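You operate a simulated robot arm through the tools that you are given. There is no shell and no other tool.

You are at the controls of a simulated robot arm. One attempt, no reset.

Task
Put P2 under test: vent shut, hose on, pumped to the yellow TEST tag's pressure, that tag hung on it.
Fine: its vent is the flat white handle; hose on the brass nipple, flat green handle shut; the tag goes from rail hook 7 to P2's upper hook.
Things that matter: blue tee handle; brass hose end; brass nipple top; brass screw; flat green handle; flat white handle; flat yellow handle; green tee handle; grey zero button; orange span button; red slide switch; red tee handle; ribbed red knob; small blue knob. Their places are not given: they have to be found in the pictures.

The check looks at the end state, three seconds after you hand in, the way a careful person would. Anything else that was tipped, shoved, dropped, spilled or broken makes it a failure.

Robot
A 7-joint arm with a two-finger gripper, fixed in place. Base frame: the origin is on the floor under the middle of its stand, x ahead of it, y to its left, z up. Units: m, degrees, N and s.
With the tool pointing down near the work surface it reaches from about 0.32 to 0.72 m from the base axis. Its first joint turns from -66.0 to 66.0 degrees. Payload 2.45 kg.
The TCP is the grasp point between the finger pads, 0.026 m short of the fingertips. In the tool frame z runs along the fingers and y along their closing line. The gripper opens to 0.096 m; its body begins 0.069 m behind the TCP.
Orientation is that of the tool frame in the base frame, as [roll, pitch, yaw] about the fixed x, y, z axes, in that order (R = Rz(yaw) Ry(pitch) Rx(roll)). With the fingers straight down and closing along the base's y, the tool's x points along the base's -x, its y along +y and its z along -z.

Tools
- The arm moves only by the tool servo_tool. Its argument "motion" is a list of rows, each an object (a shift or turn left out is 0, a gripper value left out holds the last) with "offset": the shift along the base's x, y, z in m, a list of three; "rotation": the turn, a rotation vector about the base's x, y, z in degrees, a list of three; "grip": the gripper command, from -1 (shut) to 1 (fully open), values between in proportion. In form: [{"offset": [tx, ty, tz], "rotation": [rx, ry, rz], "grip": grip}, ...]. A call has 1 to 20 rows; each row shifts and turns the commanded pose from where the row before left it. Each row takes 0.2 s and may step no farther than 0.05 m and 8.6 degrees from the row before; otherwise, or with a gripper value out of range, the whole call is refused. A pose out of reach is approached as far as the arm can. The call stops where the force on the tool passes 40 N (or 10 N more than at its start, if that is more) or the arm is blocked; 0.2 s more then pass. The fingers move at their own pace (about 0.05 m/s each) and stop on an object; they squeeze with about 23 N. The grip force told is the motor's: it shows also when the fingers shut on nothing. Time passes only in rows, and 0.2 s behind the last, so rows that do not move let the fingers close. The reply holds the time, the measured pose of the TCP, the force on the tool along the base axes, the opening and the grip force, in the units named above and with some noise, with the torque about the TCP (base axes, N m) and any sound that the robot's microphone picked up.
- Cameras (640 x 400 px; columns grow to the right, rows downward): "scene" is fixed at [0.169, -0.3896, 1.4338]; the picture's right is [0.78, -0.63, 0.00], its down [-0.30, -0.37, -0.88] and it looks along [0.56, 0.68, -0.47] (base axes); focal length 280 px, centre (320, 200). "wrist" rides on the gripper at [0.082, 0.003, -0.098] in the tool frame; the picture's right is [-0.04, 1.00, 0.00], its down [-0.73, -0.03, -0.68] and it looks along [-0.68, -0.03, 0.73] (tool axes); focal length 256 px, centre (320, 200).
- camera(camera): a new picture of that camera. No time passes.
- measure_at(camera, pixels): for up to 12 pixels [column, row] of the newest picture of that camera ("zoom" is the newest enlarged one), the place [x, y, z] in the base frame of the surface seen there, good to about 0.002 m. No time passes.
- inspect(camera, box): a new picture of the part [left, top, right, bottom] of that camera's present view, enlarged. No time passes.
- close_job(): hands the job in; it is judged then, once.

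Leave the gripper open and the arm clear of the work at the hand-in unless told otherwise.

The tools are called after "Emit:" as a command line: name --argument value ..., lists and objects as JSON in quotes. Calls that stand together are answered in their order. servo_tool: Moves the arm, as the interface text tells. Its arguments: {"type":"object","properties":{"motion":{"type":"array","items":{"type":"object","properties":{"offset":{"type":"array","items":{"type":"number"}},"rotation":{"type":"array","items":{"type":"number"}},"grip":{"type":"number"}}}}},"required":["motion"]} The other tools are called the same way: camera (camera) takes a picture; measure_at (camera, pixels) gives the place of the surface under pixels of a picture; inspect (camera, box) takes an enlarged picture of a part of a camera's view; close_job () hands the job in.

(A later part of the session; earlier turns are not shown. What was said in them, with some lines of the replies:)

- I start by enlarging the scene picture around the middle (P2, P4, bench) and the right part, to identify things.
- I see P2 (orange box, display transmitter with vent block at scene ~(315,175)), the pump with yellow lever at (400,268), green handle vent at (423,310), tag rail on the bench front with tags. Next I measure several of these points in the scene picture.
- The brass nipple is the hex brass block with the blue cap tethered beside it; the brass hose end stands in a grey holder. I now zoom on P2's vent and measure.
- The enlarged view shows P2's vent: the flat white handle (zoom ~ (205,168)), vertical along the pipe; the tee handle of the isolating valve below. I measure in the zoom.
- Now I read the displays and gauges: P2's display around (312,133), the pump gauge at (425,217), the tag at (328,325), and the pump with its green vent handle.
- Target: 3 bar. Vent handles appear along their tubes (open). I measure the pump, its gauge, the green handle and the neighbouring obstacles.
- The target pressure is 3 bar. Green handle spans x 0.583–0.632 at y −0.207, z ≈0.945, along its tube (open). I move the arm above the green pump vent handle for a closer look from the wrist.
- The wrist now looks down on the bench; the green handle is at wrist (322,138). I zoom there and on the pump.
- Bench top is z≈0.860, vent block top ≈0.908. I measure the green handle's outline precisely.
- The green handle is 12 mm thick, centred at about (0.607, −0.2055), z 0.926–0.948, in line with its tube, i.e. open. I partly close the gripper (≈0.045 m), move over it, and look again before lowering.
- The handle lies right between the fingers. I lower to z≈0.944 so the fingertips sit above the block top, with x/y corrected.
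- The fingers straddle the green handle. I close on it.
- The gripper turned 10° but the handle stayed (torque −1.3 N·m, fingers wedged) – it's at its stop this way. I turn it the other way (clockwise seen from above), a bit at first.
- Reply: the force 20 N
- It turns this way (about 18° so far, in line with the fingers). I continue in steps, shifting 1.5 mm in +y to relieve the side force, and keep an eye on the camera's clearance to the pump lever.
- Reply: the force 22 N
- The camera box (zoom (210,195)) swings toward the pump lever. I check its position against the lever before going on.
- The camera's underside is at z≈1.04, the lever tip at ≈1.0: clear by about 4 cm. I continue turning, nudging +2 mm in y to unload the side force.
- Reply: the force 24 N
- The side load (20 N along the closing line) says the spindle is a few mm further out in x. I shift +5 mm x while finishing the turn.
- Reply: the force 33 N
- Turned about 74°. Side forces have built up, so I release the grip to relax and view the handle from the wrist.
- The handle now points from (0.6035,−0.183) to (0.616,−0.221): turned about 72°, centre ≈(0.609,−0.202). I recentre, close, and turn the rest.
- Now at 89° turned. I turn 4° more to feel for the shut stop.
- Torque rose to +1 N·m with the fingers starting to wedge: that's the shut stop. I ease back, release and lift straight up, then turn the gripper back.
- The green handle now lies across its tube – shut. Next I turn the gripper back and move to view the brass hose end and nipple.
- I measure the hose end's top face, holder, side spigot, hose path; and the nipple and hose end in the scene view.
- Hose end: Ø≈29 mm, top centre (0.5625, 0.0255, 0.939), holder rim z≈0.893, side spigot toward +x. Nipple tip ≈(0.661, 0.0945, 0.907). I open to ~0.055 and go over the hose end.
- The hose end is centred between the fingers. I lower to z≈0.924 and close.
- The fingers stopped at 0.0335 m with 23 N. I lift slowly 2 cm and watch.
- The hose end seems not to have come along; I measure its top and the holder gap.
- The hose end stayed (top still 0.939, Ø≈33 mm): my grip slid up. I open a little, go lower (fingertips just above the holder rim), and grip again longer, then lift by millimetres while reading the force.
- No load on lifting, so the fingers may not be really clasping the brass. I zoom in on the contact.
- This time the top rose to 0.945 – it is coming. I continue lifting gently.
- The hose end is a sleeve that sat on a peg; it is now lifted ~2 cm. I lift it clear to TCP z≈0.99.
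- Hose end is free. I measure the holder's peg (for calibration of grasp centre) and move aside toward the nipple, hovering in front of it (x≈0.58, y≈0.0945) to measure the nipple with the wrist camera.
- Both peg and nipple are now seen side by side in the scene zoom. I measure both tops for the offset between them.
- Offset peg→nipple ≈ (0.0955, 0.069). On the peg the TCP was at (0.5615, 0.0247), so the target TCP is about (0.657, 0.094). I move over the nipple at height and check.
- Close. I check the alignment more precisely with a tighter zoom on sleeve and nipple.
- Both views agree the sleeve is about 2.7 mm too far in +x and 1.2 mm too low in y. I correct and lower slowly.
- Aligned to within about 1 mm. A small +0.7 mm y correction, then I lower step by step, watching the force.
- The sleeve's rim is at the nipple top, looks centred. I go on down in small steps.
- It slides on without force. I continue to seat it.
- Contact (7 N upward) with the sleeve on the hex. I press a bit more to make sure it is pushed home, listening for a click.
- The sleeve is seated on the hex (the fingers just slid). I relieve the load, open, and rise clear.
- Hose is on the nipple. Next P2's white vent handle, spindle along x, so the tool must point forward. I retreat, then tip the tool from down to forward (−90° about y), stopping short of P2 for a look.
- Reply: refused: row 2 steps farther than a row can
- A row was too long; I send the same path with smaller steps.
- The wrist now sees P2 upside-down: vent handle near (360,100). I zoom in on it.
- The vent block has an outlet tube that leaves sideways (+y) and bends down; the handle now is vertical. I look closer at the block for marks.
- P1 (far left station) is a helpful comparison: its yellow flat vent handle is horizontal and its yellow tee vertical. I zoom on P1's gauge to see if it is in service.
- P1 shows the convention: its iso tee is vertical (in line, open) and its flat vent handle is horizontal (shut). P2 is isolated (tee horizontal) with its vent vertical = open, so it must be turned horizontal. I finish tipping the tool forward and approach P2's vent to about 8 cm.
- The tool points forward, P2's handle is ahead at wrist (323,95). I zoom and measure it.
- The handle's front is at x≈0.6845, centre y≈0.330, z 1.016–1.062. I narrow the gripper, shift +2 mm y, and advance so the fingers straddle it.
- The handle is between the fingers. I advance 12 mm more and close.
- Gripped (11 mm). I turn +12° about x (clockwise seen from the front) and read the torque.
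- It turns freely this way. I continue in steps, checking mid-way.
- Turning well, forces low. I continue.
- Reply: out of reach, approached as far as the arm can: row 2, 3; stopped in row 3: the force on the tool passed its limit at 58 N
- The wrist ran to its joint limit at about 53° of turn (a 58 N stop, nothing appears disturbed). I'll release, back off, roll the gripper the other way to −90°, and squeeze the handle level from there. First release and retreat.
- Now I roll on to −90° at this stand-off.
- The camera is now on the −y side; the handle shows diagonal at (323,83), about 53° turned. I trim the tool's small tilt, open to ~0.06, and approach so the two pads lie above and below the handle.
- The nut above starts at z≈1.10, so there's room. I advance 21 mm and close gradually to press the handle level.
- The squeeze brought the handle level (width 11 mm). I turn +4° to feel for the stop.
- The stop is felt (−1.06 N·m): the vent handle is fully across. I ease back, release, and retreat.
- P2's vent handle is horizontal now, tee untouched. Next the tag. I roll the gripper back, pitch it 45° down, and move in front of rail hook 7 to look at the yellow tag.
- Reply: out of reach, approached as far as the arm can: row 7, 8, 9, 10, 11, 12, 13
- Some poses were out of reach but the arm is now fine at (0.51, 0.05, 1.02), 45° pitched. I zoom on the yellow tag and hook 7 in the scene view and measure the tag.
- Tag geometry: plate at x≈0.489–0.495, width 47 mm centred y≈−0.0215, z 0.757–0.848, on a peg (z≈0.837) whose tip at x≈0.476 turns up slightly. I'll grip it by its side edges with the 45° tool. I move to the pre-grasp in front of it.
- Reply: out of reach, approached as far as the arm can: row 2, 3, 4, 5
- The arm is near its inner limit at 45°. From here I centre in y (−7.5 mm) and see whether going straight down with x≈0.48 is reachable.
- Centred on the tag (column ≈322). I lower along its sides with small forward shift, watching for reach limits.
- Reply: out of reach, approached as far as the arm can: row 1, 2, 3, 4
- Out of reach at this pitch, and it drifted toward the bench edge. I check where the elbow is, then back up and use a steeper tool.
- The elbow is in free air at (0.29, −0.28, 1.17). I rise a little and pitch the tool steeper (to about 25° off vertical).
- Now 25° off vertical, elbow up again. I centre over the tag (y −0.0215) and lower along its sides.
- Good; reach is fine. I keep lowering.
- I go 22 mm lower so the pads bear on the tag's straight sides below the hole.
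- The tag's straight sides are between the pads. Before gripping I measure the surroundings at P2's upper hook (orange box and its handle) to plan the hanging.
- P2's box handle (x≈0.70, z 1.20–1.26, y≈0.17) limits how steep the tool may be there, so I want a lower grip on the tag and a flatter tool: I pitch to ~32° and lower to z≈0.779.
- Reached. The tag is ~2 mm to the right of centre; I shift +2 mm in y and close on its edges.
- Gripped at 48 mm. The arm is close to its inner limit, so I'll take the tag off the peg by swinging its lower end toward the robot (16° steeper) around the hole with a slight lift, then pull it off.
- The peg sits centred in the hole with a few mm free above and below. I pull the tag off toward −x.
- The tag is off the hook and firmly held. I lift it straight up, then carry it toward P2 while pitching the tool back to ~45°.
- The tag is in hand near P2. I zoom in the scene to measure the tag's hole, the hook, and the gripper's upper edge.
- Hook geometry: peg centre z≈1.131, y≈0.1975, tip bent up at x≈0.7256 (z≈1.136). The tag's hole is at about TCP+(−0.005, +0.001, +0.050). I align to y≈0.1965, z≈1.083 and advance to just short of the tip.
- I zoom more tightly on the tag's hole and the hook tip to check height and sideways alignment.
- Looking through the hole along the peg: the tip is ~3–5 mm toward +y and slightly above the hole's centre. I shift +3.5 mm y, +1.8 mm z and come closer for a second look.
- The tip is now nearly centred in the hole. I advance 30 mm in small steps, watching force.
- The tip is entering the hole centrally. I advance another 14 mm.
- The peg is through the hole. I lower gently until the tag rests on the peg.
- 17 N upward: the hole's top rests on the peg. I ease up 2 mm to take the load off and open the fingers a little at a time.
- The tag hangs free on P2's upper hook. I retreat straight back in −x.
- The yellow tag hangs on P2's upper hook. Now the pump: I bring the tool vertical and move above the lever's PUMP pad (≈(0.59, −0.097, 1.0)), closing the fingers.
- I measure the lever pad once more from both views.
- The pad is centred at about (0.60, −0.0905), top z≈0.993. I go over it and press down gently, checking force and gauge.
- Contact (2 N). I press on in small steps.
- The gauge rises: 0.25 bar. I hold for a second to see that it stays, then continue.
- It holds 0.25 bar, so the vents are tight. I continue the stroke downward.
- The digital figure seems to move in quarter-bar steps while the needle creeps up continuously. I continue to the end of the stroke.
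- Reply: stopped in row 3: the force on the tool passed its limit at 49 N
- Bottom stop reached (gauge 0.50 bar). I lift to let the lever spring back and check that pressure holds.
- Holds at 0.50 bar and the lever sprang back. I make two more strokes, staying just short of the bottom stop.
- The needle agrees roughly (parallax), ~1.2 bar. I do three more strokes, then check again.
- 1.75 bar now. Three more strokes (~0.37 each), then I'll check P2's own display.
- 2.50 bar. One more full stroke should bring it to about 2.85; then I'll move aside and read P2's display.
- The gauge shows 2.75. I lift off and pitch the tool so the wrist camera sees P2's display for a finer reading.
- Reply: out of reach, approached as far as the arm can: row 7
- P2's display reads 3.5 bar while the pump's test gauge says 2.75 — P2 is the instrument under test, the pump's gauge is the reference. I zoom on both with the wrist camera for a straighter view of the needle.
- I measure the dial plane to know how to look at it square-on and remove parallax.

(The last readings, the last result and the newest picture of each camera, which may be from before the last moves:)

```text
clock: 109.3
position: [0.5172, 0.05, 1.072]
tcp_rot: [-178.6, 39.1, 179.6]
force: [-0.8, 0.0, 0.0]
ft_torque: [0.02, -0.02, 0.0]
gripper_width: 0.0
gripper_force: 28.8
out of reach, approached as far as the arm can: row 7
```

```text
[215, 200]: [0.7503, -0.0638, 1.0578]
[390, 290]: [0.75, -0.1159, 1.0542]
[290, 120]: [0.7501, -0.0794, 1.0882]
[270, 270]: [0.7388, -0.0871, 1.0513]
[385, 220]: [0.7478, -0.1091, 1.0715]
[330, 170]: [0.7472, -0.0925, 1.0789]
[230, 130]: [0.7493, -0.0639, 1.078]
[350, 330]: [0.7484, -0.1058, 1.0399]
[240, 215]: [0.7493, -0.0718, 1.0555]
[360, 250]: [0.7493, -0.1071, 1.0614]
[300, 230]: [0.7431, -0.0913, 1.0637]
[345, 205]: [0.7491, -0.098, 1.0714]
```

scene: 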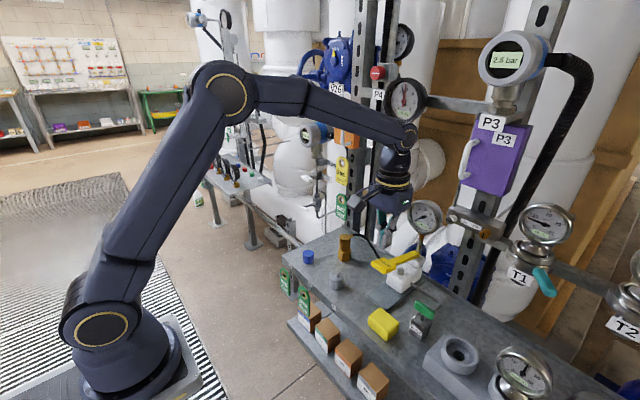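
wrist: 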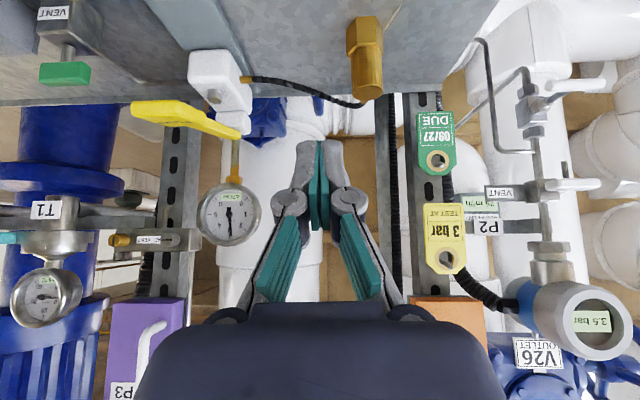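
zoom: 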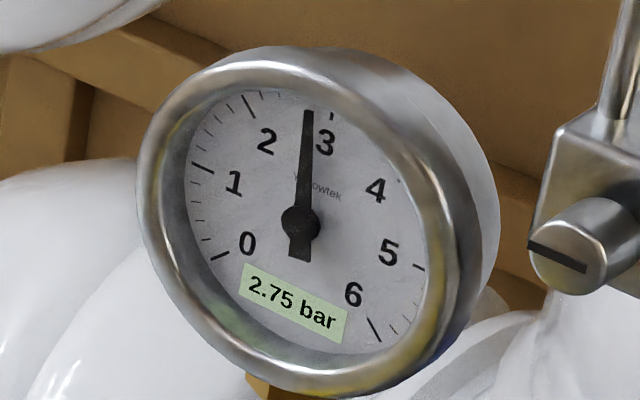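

The dial faces −x at (0.749, −0.0905, 1.0645). I move so the wrist camera looks at it square-on between the opened fingers.

Emit:
servo_tool --motion '[{"offset": [0.015, -0.03, 0], "grip": 1}, {"offset": [0.015, -0.04, 0], "rotation": [0, -3, 0], "grip": 1}, {"offset": [0.013, -0.04, -0.005], "rotation": [0, -3, 0]}, {"offset": [0, -0.0335, -0.005]}, {}, {}]'

Emit:
camera --camera "wrist"

Emit:
camera --camera "scene"

```text
clock: 110.7
position: [0.5513, -0.0706, 1.0639]
tcp_rot: [-177.8, 48.7, 179.7]
force: [-1.1, 0.1, -0.2]
ft_torque: [0.01, -0.04, 0.02]
gripper_width: 0.0963
gripper_force: 0.0
out of reach, approached as far as the arm can: row 1
```

```text
taken
```

wrist: 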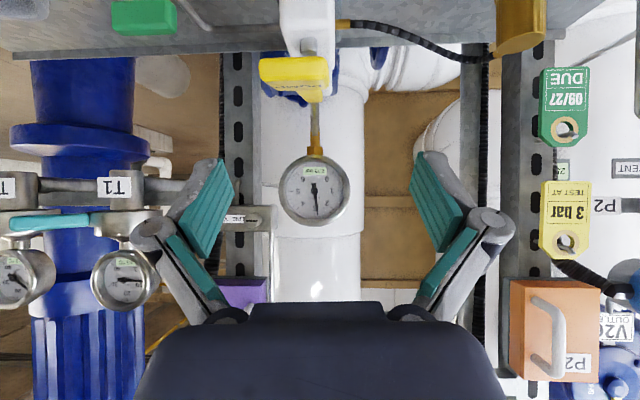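

```text
taken
```

scene: 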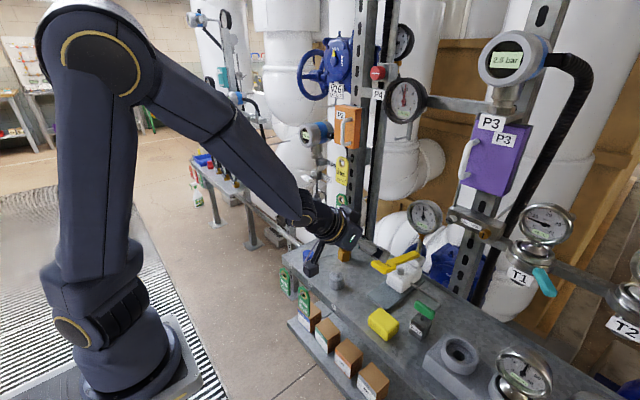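

Emit:
inspect --camera "wrist" --box '[275, 150, 355, 230]'

Emit:
inspect --camera "wrist" --box '[298, 172, 334, 208]'

```text
5.00 times, centred on (315, 190) of wrist
```

zoom: 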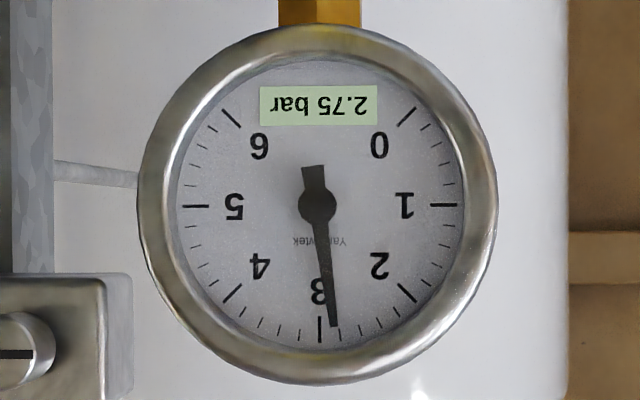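

```text
11.11 times, centred on (316, 190) of wrist
```

zoom: 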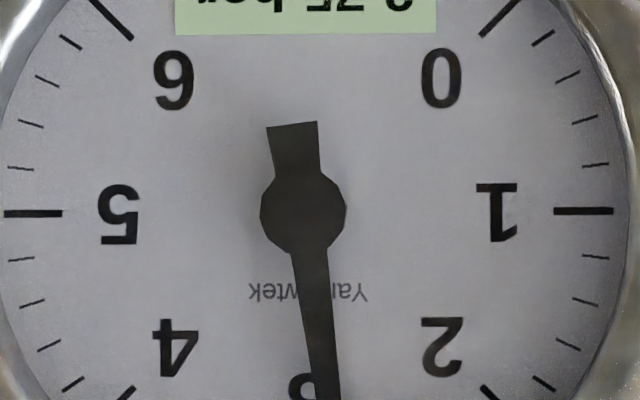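

Square-on, the needle is 7.15° short of 3 on a 45°/bar scale: 2.84 bar true. Each mm of lever travel gives ≈0.0104 bar, so I need about 15 mm more. I go back over the lever with closed fingers.

Emit:
servo_tool --motion '[{"offset": [0, 0, 0.03], "rotation": [0, 7, 0], "grip": 0}, {"offset": [0.005, -0.005, 0.01], "rotation": [0, 7, 0], "grip": -1}, {"offset": [0.01, -0.005, 0], "rotation": [0, 7, 0]}, {"offset": [0.01, -0.005, 0], "rotation": [0, 7, 0]}, {"offset": [0.01, -0.005, 0], "rotation": [0, 7, 0]}, {"offset": [0.01, 0, 0], "rotation": [0, 7, 0]}, {"offset": [0.002, 0, 0], "rotation": [0, 6.5, 0]}, {}]'

```text
clock: 112.5
position: [0.5983, -0.0877, 1.0926]
tcp_rot: [-177.5, 0.0, 179.7]
force: [0.1, 0.6, -0.2]
ft_torque: [0.02, 0.01, 0.03]
gripper_width: 0.0
gripper_force: 22.9
out of reach, approached as far as the arm can: row 1, 2
```

I correct the small 2.5° tilt, come down to just above the pad, and press to z≈1.0045.

Emit:
servo_tool --motion '[{"offset": [0, -0.002, -0.02], "rotation": [2.5, 0, 0]}, {"offset": [0, -0.0005, -0.02]}, {"offset": [0, 0, -0.02]}, {}]'

Emit:
servo_tool --motion '[{"offset": [0, 0, -0.006]}, {"offset": [0, 0, -0.006]}, {}]'

```text
clock: 113.5
position: [0.5985, -0.093, 1.0317]
tcp_rot: [179.9, 0.2, 179.7]
force: [0.0, -0.2, -0.5]
ft_torque: [0.02, 0.02, -0.02]
gripper_width: 0.0001
gripper_force: 23.1
```

```text
clock: 114.3
position: [0.5988, -0.0924, 1.02]
tcp_rot: [-179.9, 0.0, 179.7]
force: [-1.2, -0.2, 2.4]
ft_torque: [0.03, 0.07, -0.01]
gripper_width: 0.0058
gripper_force: 28.3
```

Contact at z≈1.020. I press 14 mm more and look at the gauge.

Emit:
servo_tool --motion '[{"offset": [0, 0, -0.005]}, {"offset": [0, 0, -0.005]}, {"offset": [0, 0, -0.004]}, {}]'

Emit:
inspect --camera "scene" --box '[400, 195, 450, 235]'

```text
clock: 115.3
position: [0.5975, -0.0913, 1.0071]
tcp_rot: [-179.9, 0.1, 179.7]
force: [-1.4, -2.8, 3.6]
ft_torque: [-0.07, 0.04, 0.05]
gripper_width: 0.0058
gripper_force: 28.1
```

```text
10.00 times, centred on (425, 215) of scene
```

zoom: 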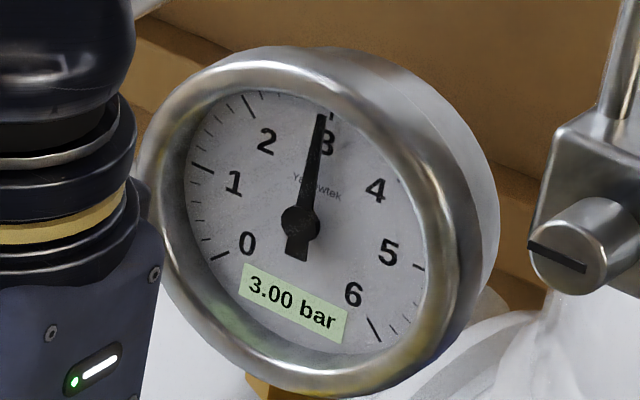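

3.00 bar on the gauge. I lift off gently and check square-on again.

Emit:
servo_tool --motion '[{"offset": [0, 0, 0.01]}, {"offset": [0, 0, 0.02]}, {"offset": [-0.005, 0, 0.03]}, {"offset": [-0.015, 0.005, 0.01], "rotation": [0, -8, 0], "grip": 1}, {"offset": [-0.015, 0.005, -0.01], "rotation": [0, -8, 0], "grip": 1}, {"offset": [-0.005, 0.005, -0.01], "rotation": [0, -8, 0]}, {"offset": [-0.005, 0.005, -0.01], "rotation": [0, -8, 0]}, {"offset": [-0.005, 0, -0.005], "rotation": [0, -8, 0]}, {"offset": [0, 0, 0], "rotation": [0, -6, 0]}, {}]'

Emit:
camera --camera "wrist"

Emit:
inspect --camera "scene" --box '[400, 195, 450, 235]'

```text
clock: 117.5
position: [0.5483, -0.0704, 1.0428]
tcp_rot: [179.8, 46.1, 179.5]
force: [0.1, -0.5, 0.1]
ft_torque: [-0.04, 0.02, 0.01]
gripper_width: 0.0957
gripper_force: 0.1
```

```text
taken
```

wrist: 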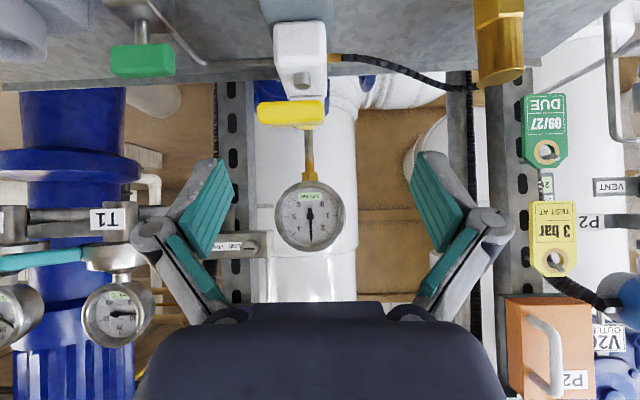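

```text
10.00 times, centred on (425, 215) of scene
```

zoom: 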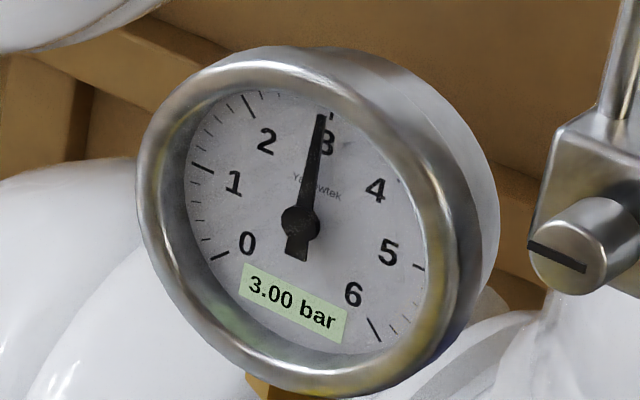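

Emit:
inspect --camera "wrist" --box '[270, 175, 350, 255]'

Emit:
inspect --camera "wrist" --box '[292, 196, 328, 236]'

Emit:
inspect --camera "scene" --box '[295, 110, 345, 150]'

```text
5.00 times, centred on (310, 215) of wrist
```

zoom: 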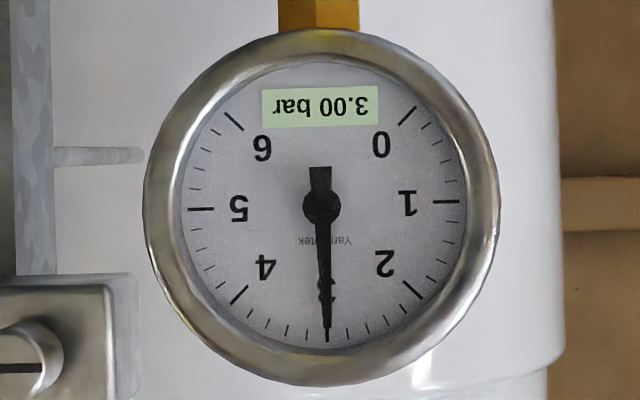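

```text
10.00 times, centred on (310, 216) of wrist
```

zoom: 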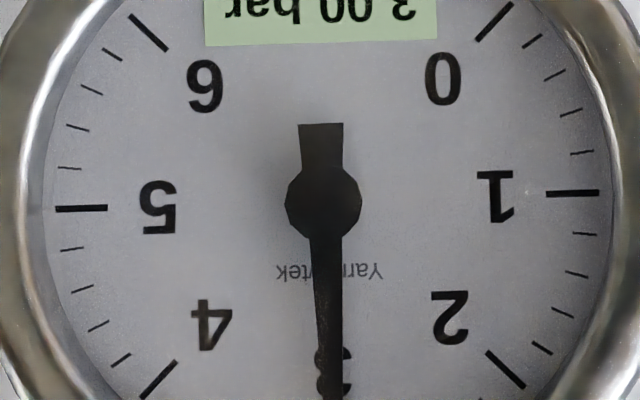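

```text
10.00 times, centred on (320, 130) of scene
```

zoom: 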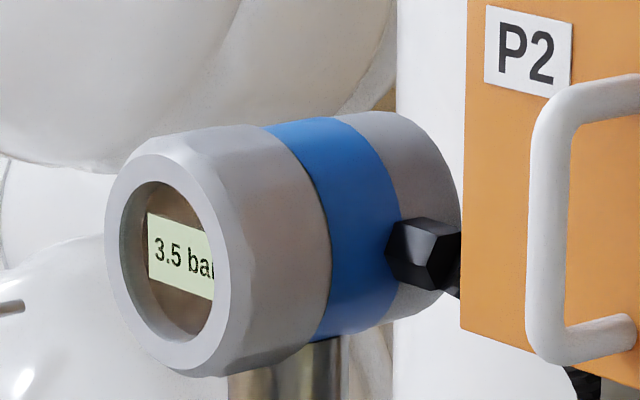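

The gauge reads 3.00 digitally and the needle stands at ≈2.98–3.0 (tick 3). P2's display shows 3.5 (its own error). I now retreat the arm to a clear position like the start, gripper open.

Emit:
servo_tool --motion '[{"offset": [-0.005, 0, 0.04]}, {"offset": [-0.005, 0.01, 0.04], "rotation": [0, 7.5, 0]}, {"offset": [-0.01, 0.02, 0.04], "rotation": [0, 7.5, 0]}, {"offset": [-0.02, 0.025, 0.03], "rotation": [0, 7.5, 0]}, {"offset": [-0.025, 0.025, 0.03], "rotation": [0, 7.5, 0]}, {"offset": [-0.03, 0.025, 0.02], "rotation": [0, 7.5, 0]}, {"offset": [-0.035, 0.025, 0.02], "rotation": [0, 7.5, 0]}, {"offset": [-0.035, 0.025, 0.02]}, {"offset": [-0.035, 0.025, 0.02]}, {"offset": [-0.03, 0.02, 0.01]}, {"offset": [-0.01, 0.01, 0]}, {}]'

Emit:
camera --camera "scene"

Emit:
camera --camera "wrist"

```text
clock: 120.1
position: [0.4611, 0.0523, 1.3272]
tcp_rot: [-180.0, 0.9, 179.8]
force: [0.5, 0.0, -0.2]
ft_torque: [-0.01, 0.03, -0.02]
gripper_width: 0.0961
gripper_force: 0.1
out of reach, approached as far as the arm can: row 3, 4, 5, 6, 7, 8, 9, 10, 11
```

```text
taken
```

scene: 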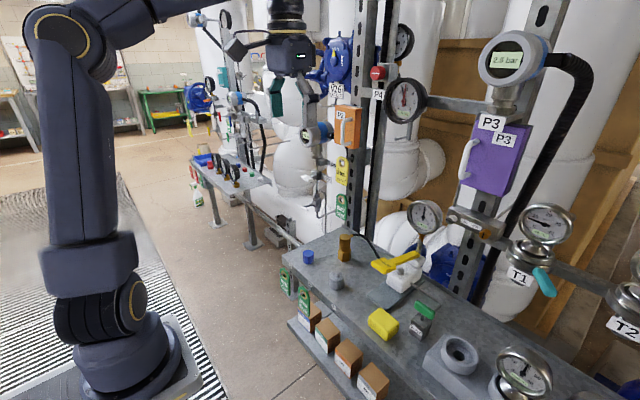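

```text
taken
```

wrist: 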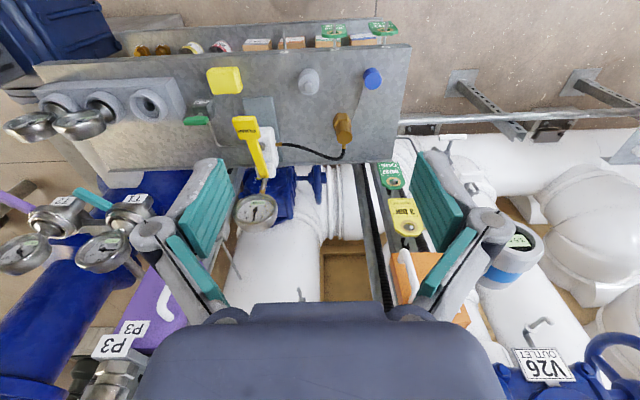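

The arm is clear above the work. I check everything once more: gauge, P2 with handle and tag, hose, green handle, bench.

Emit:
inspect --camera "scene" --box '[400, 195, 450, 235]'

Emit:
inspect --camera "scene" --box '[295, 110, 365, 225]'

Emit:
inspect --camera "scene" --box '[270, 220, 470, 400]'

Emit:
inspect --camera "scene" --box '[440, 150, 640, 400]'

Emit:
inspect --camera "scene" --box '[180, 80, 300, 240]'

```text
10.00 times, centred on (425, 215) of scene
```

zoom: 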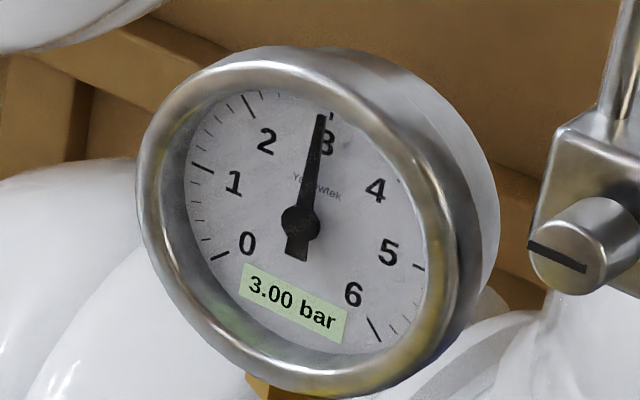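

```text
3.48 times, centred on (330, 168) of scene
```

zoom: 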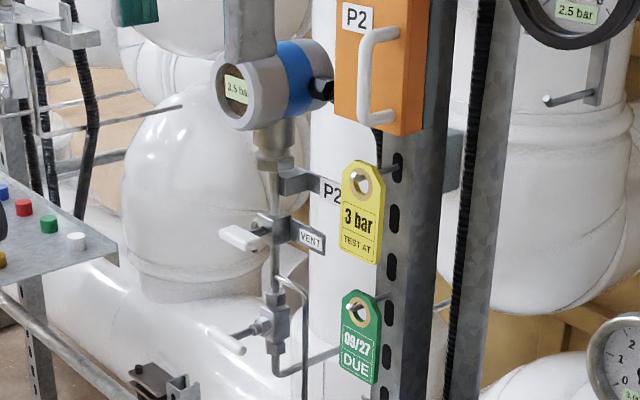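

```text
2.22 times, centred on (370, 310) of scene
```

zoom: 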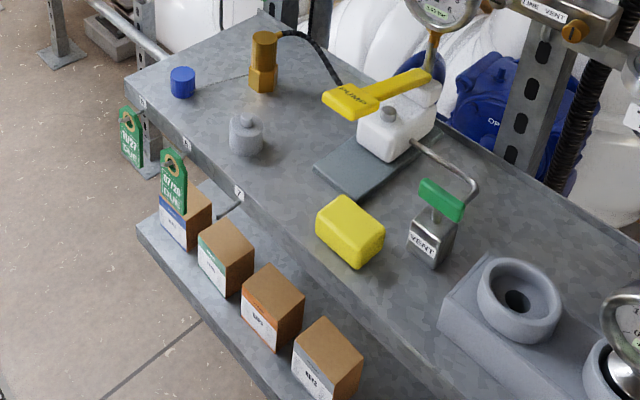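

```text
1.60 times, centred on (540, 275) of scene
```

zoom: 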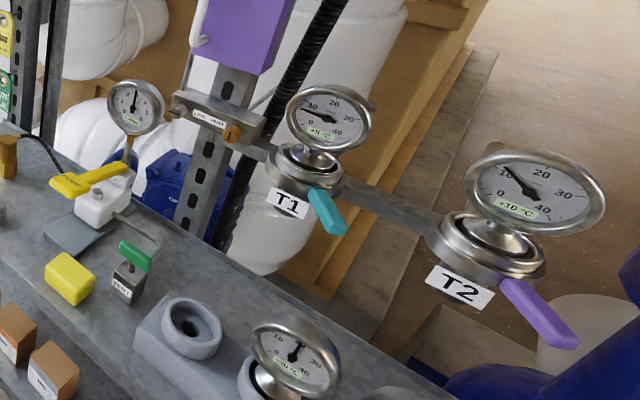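

```text
2.50 times, centred on (240, 160) of scene
```

zoom: 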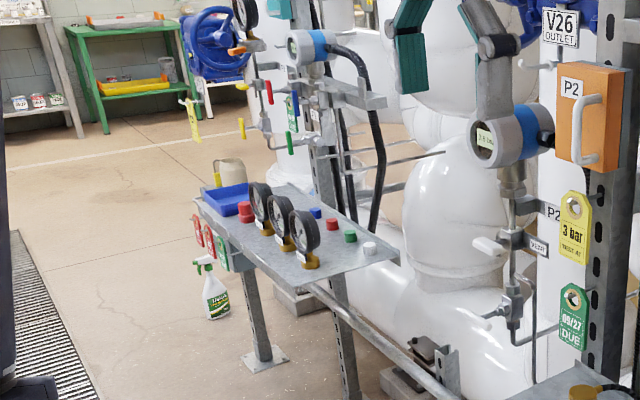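

All is as wanted: vent handles across, hose on, 3.00 bar holding, tag on the upper hook, nothing else disturbed. I move the arm a bit further back toward its start position.

Emit:
servo_tool --motion '[{"offset": [-0.03, 0.015, 0]}, {"offset": [-0.03, 0.015, 0]}, {"offset": [-0.03, 0.015, 0]}, {"offset": [-0.03, 0.015, 0]}, {}, {}]'

Emit:
camera --camera "scene"

Emit:
inspect --camera "scene" --box '[400, 195, 450, 235]'

Emit:
inspect --camera "scene" --box '[300, 150, 360, 200]'

```text
clock: 121.5
position: [0.444, 0.0464, 1.3596]
tcp_rot: [179.9, 1.0, 179.7]
force: [-0.1, 0.9, -0.9]
ft_torque: [0.02, 0.01, 0.01]
gripper_width: 0.096
gripper_force: 0.0
out of reach, approached as far as the arm can: row 1, 2, 3, 4
```

```text
taken
```

scene: 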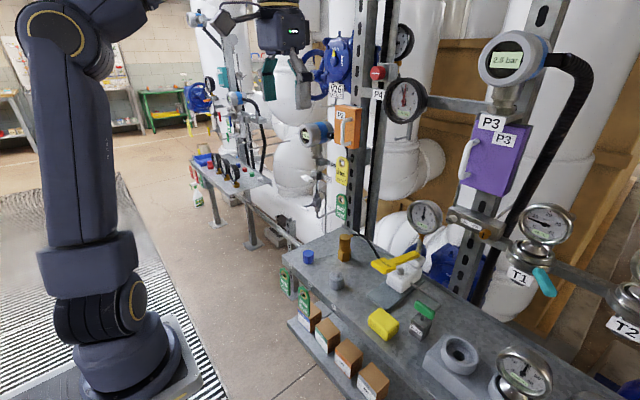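

```text
10.00 times, centred on (425, 215) of scene
```

zoom: 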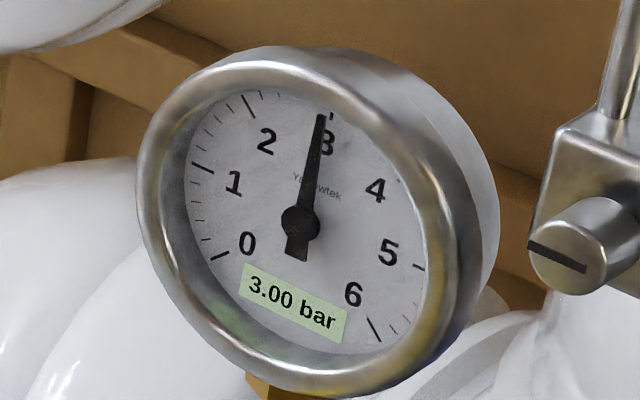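

```text
8.00 times, centred on (330, 175) of scene
```

zoom: 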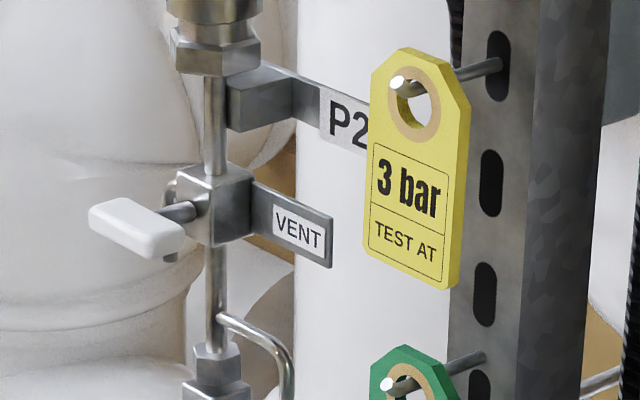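

The arm is clear with the gripper open. The gauge holds 3.00 bar, P2's vent handle is horizontal, and the 3 bar tag hangs on the upper hook. I hand the job in.

Emit:
close_job

```text
The job is handed in.
```

P2 is under test and the job is handed in. No verdict had come back by the time of writing.

- **Vents:** P2's white handle is turned fully across, to its stop. The pump's green handle is also across its tube, to its stop.
- **Hose:** the brass hose end is seated on the nipple.
- **Pressure:** the pump gauge reads 3.00 bar, with the needle at about 2.98–3.0 seen square-on. It held steady from the last stroke to hand-in, about 6 seconds.
- **Tag:** the yellow "3 bar TEST AT" tag hangs on P2's upper hook, above the green 09/27 tag.

- **P2's own display:** it showed 3.5 bar when the pump gauge showed 3.00. I pumped to the pump gauge as the reference, because P2 is the instrument being tested.
- **Force stops:** the tool's force limit tripped twice. One was 58 N while turning P2's vent, when the wrist reached its joint limit. The other was 49 N at the pump lever's bottom stop. In the pictures afterward nothing looked moved or damaged.

The arm is clear of the work with the gripper open.
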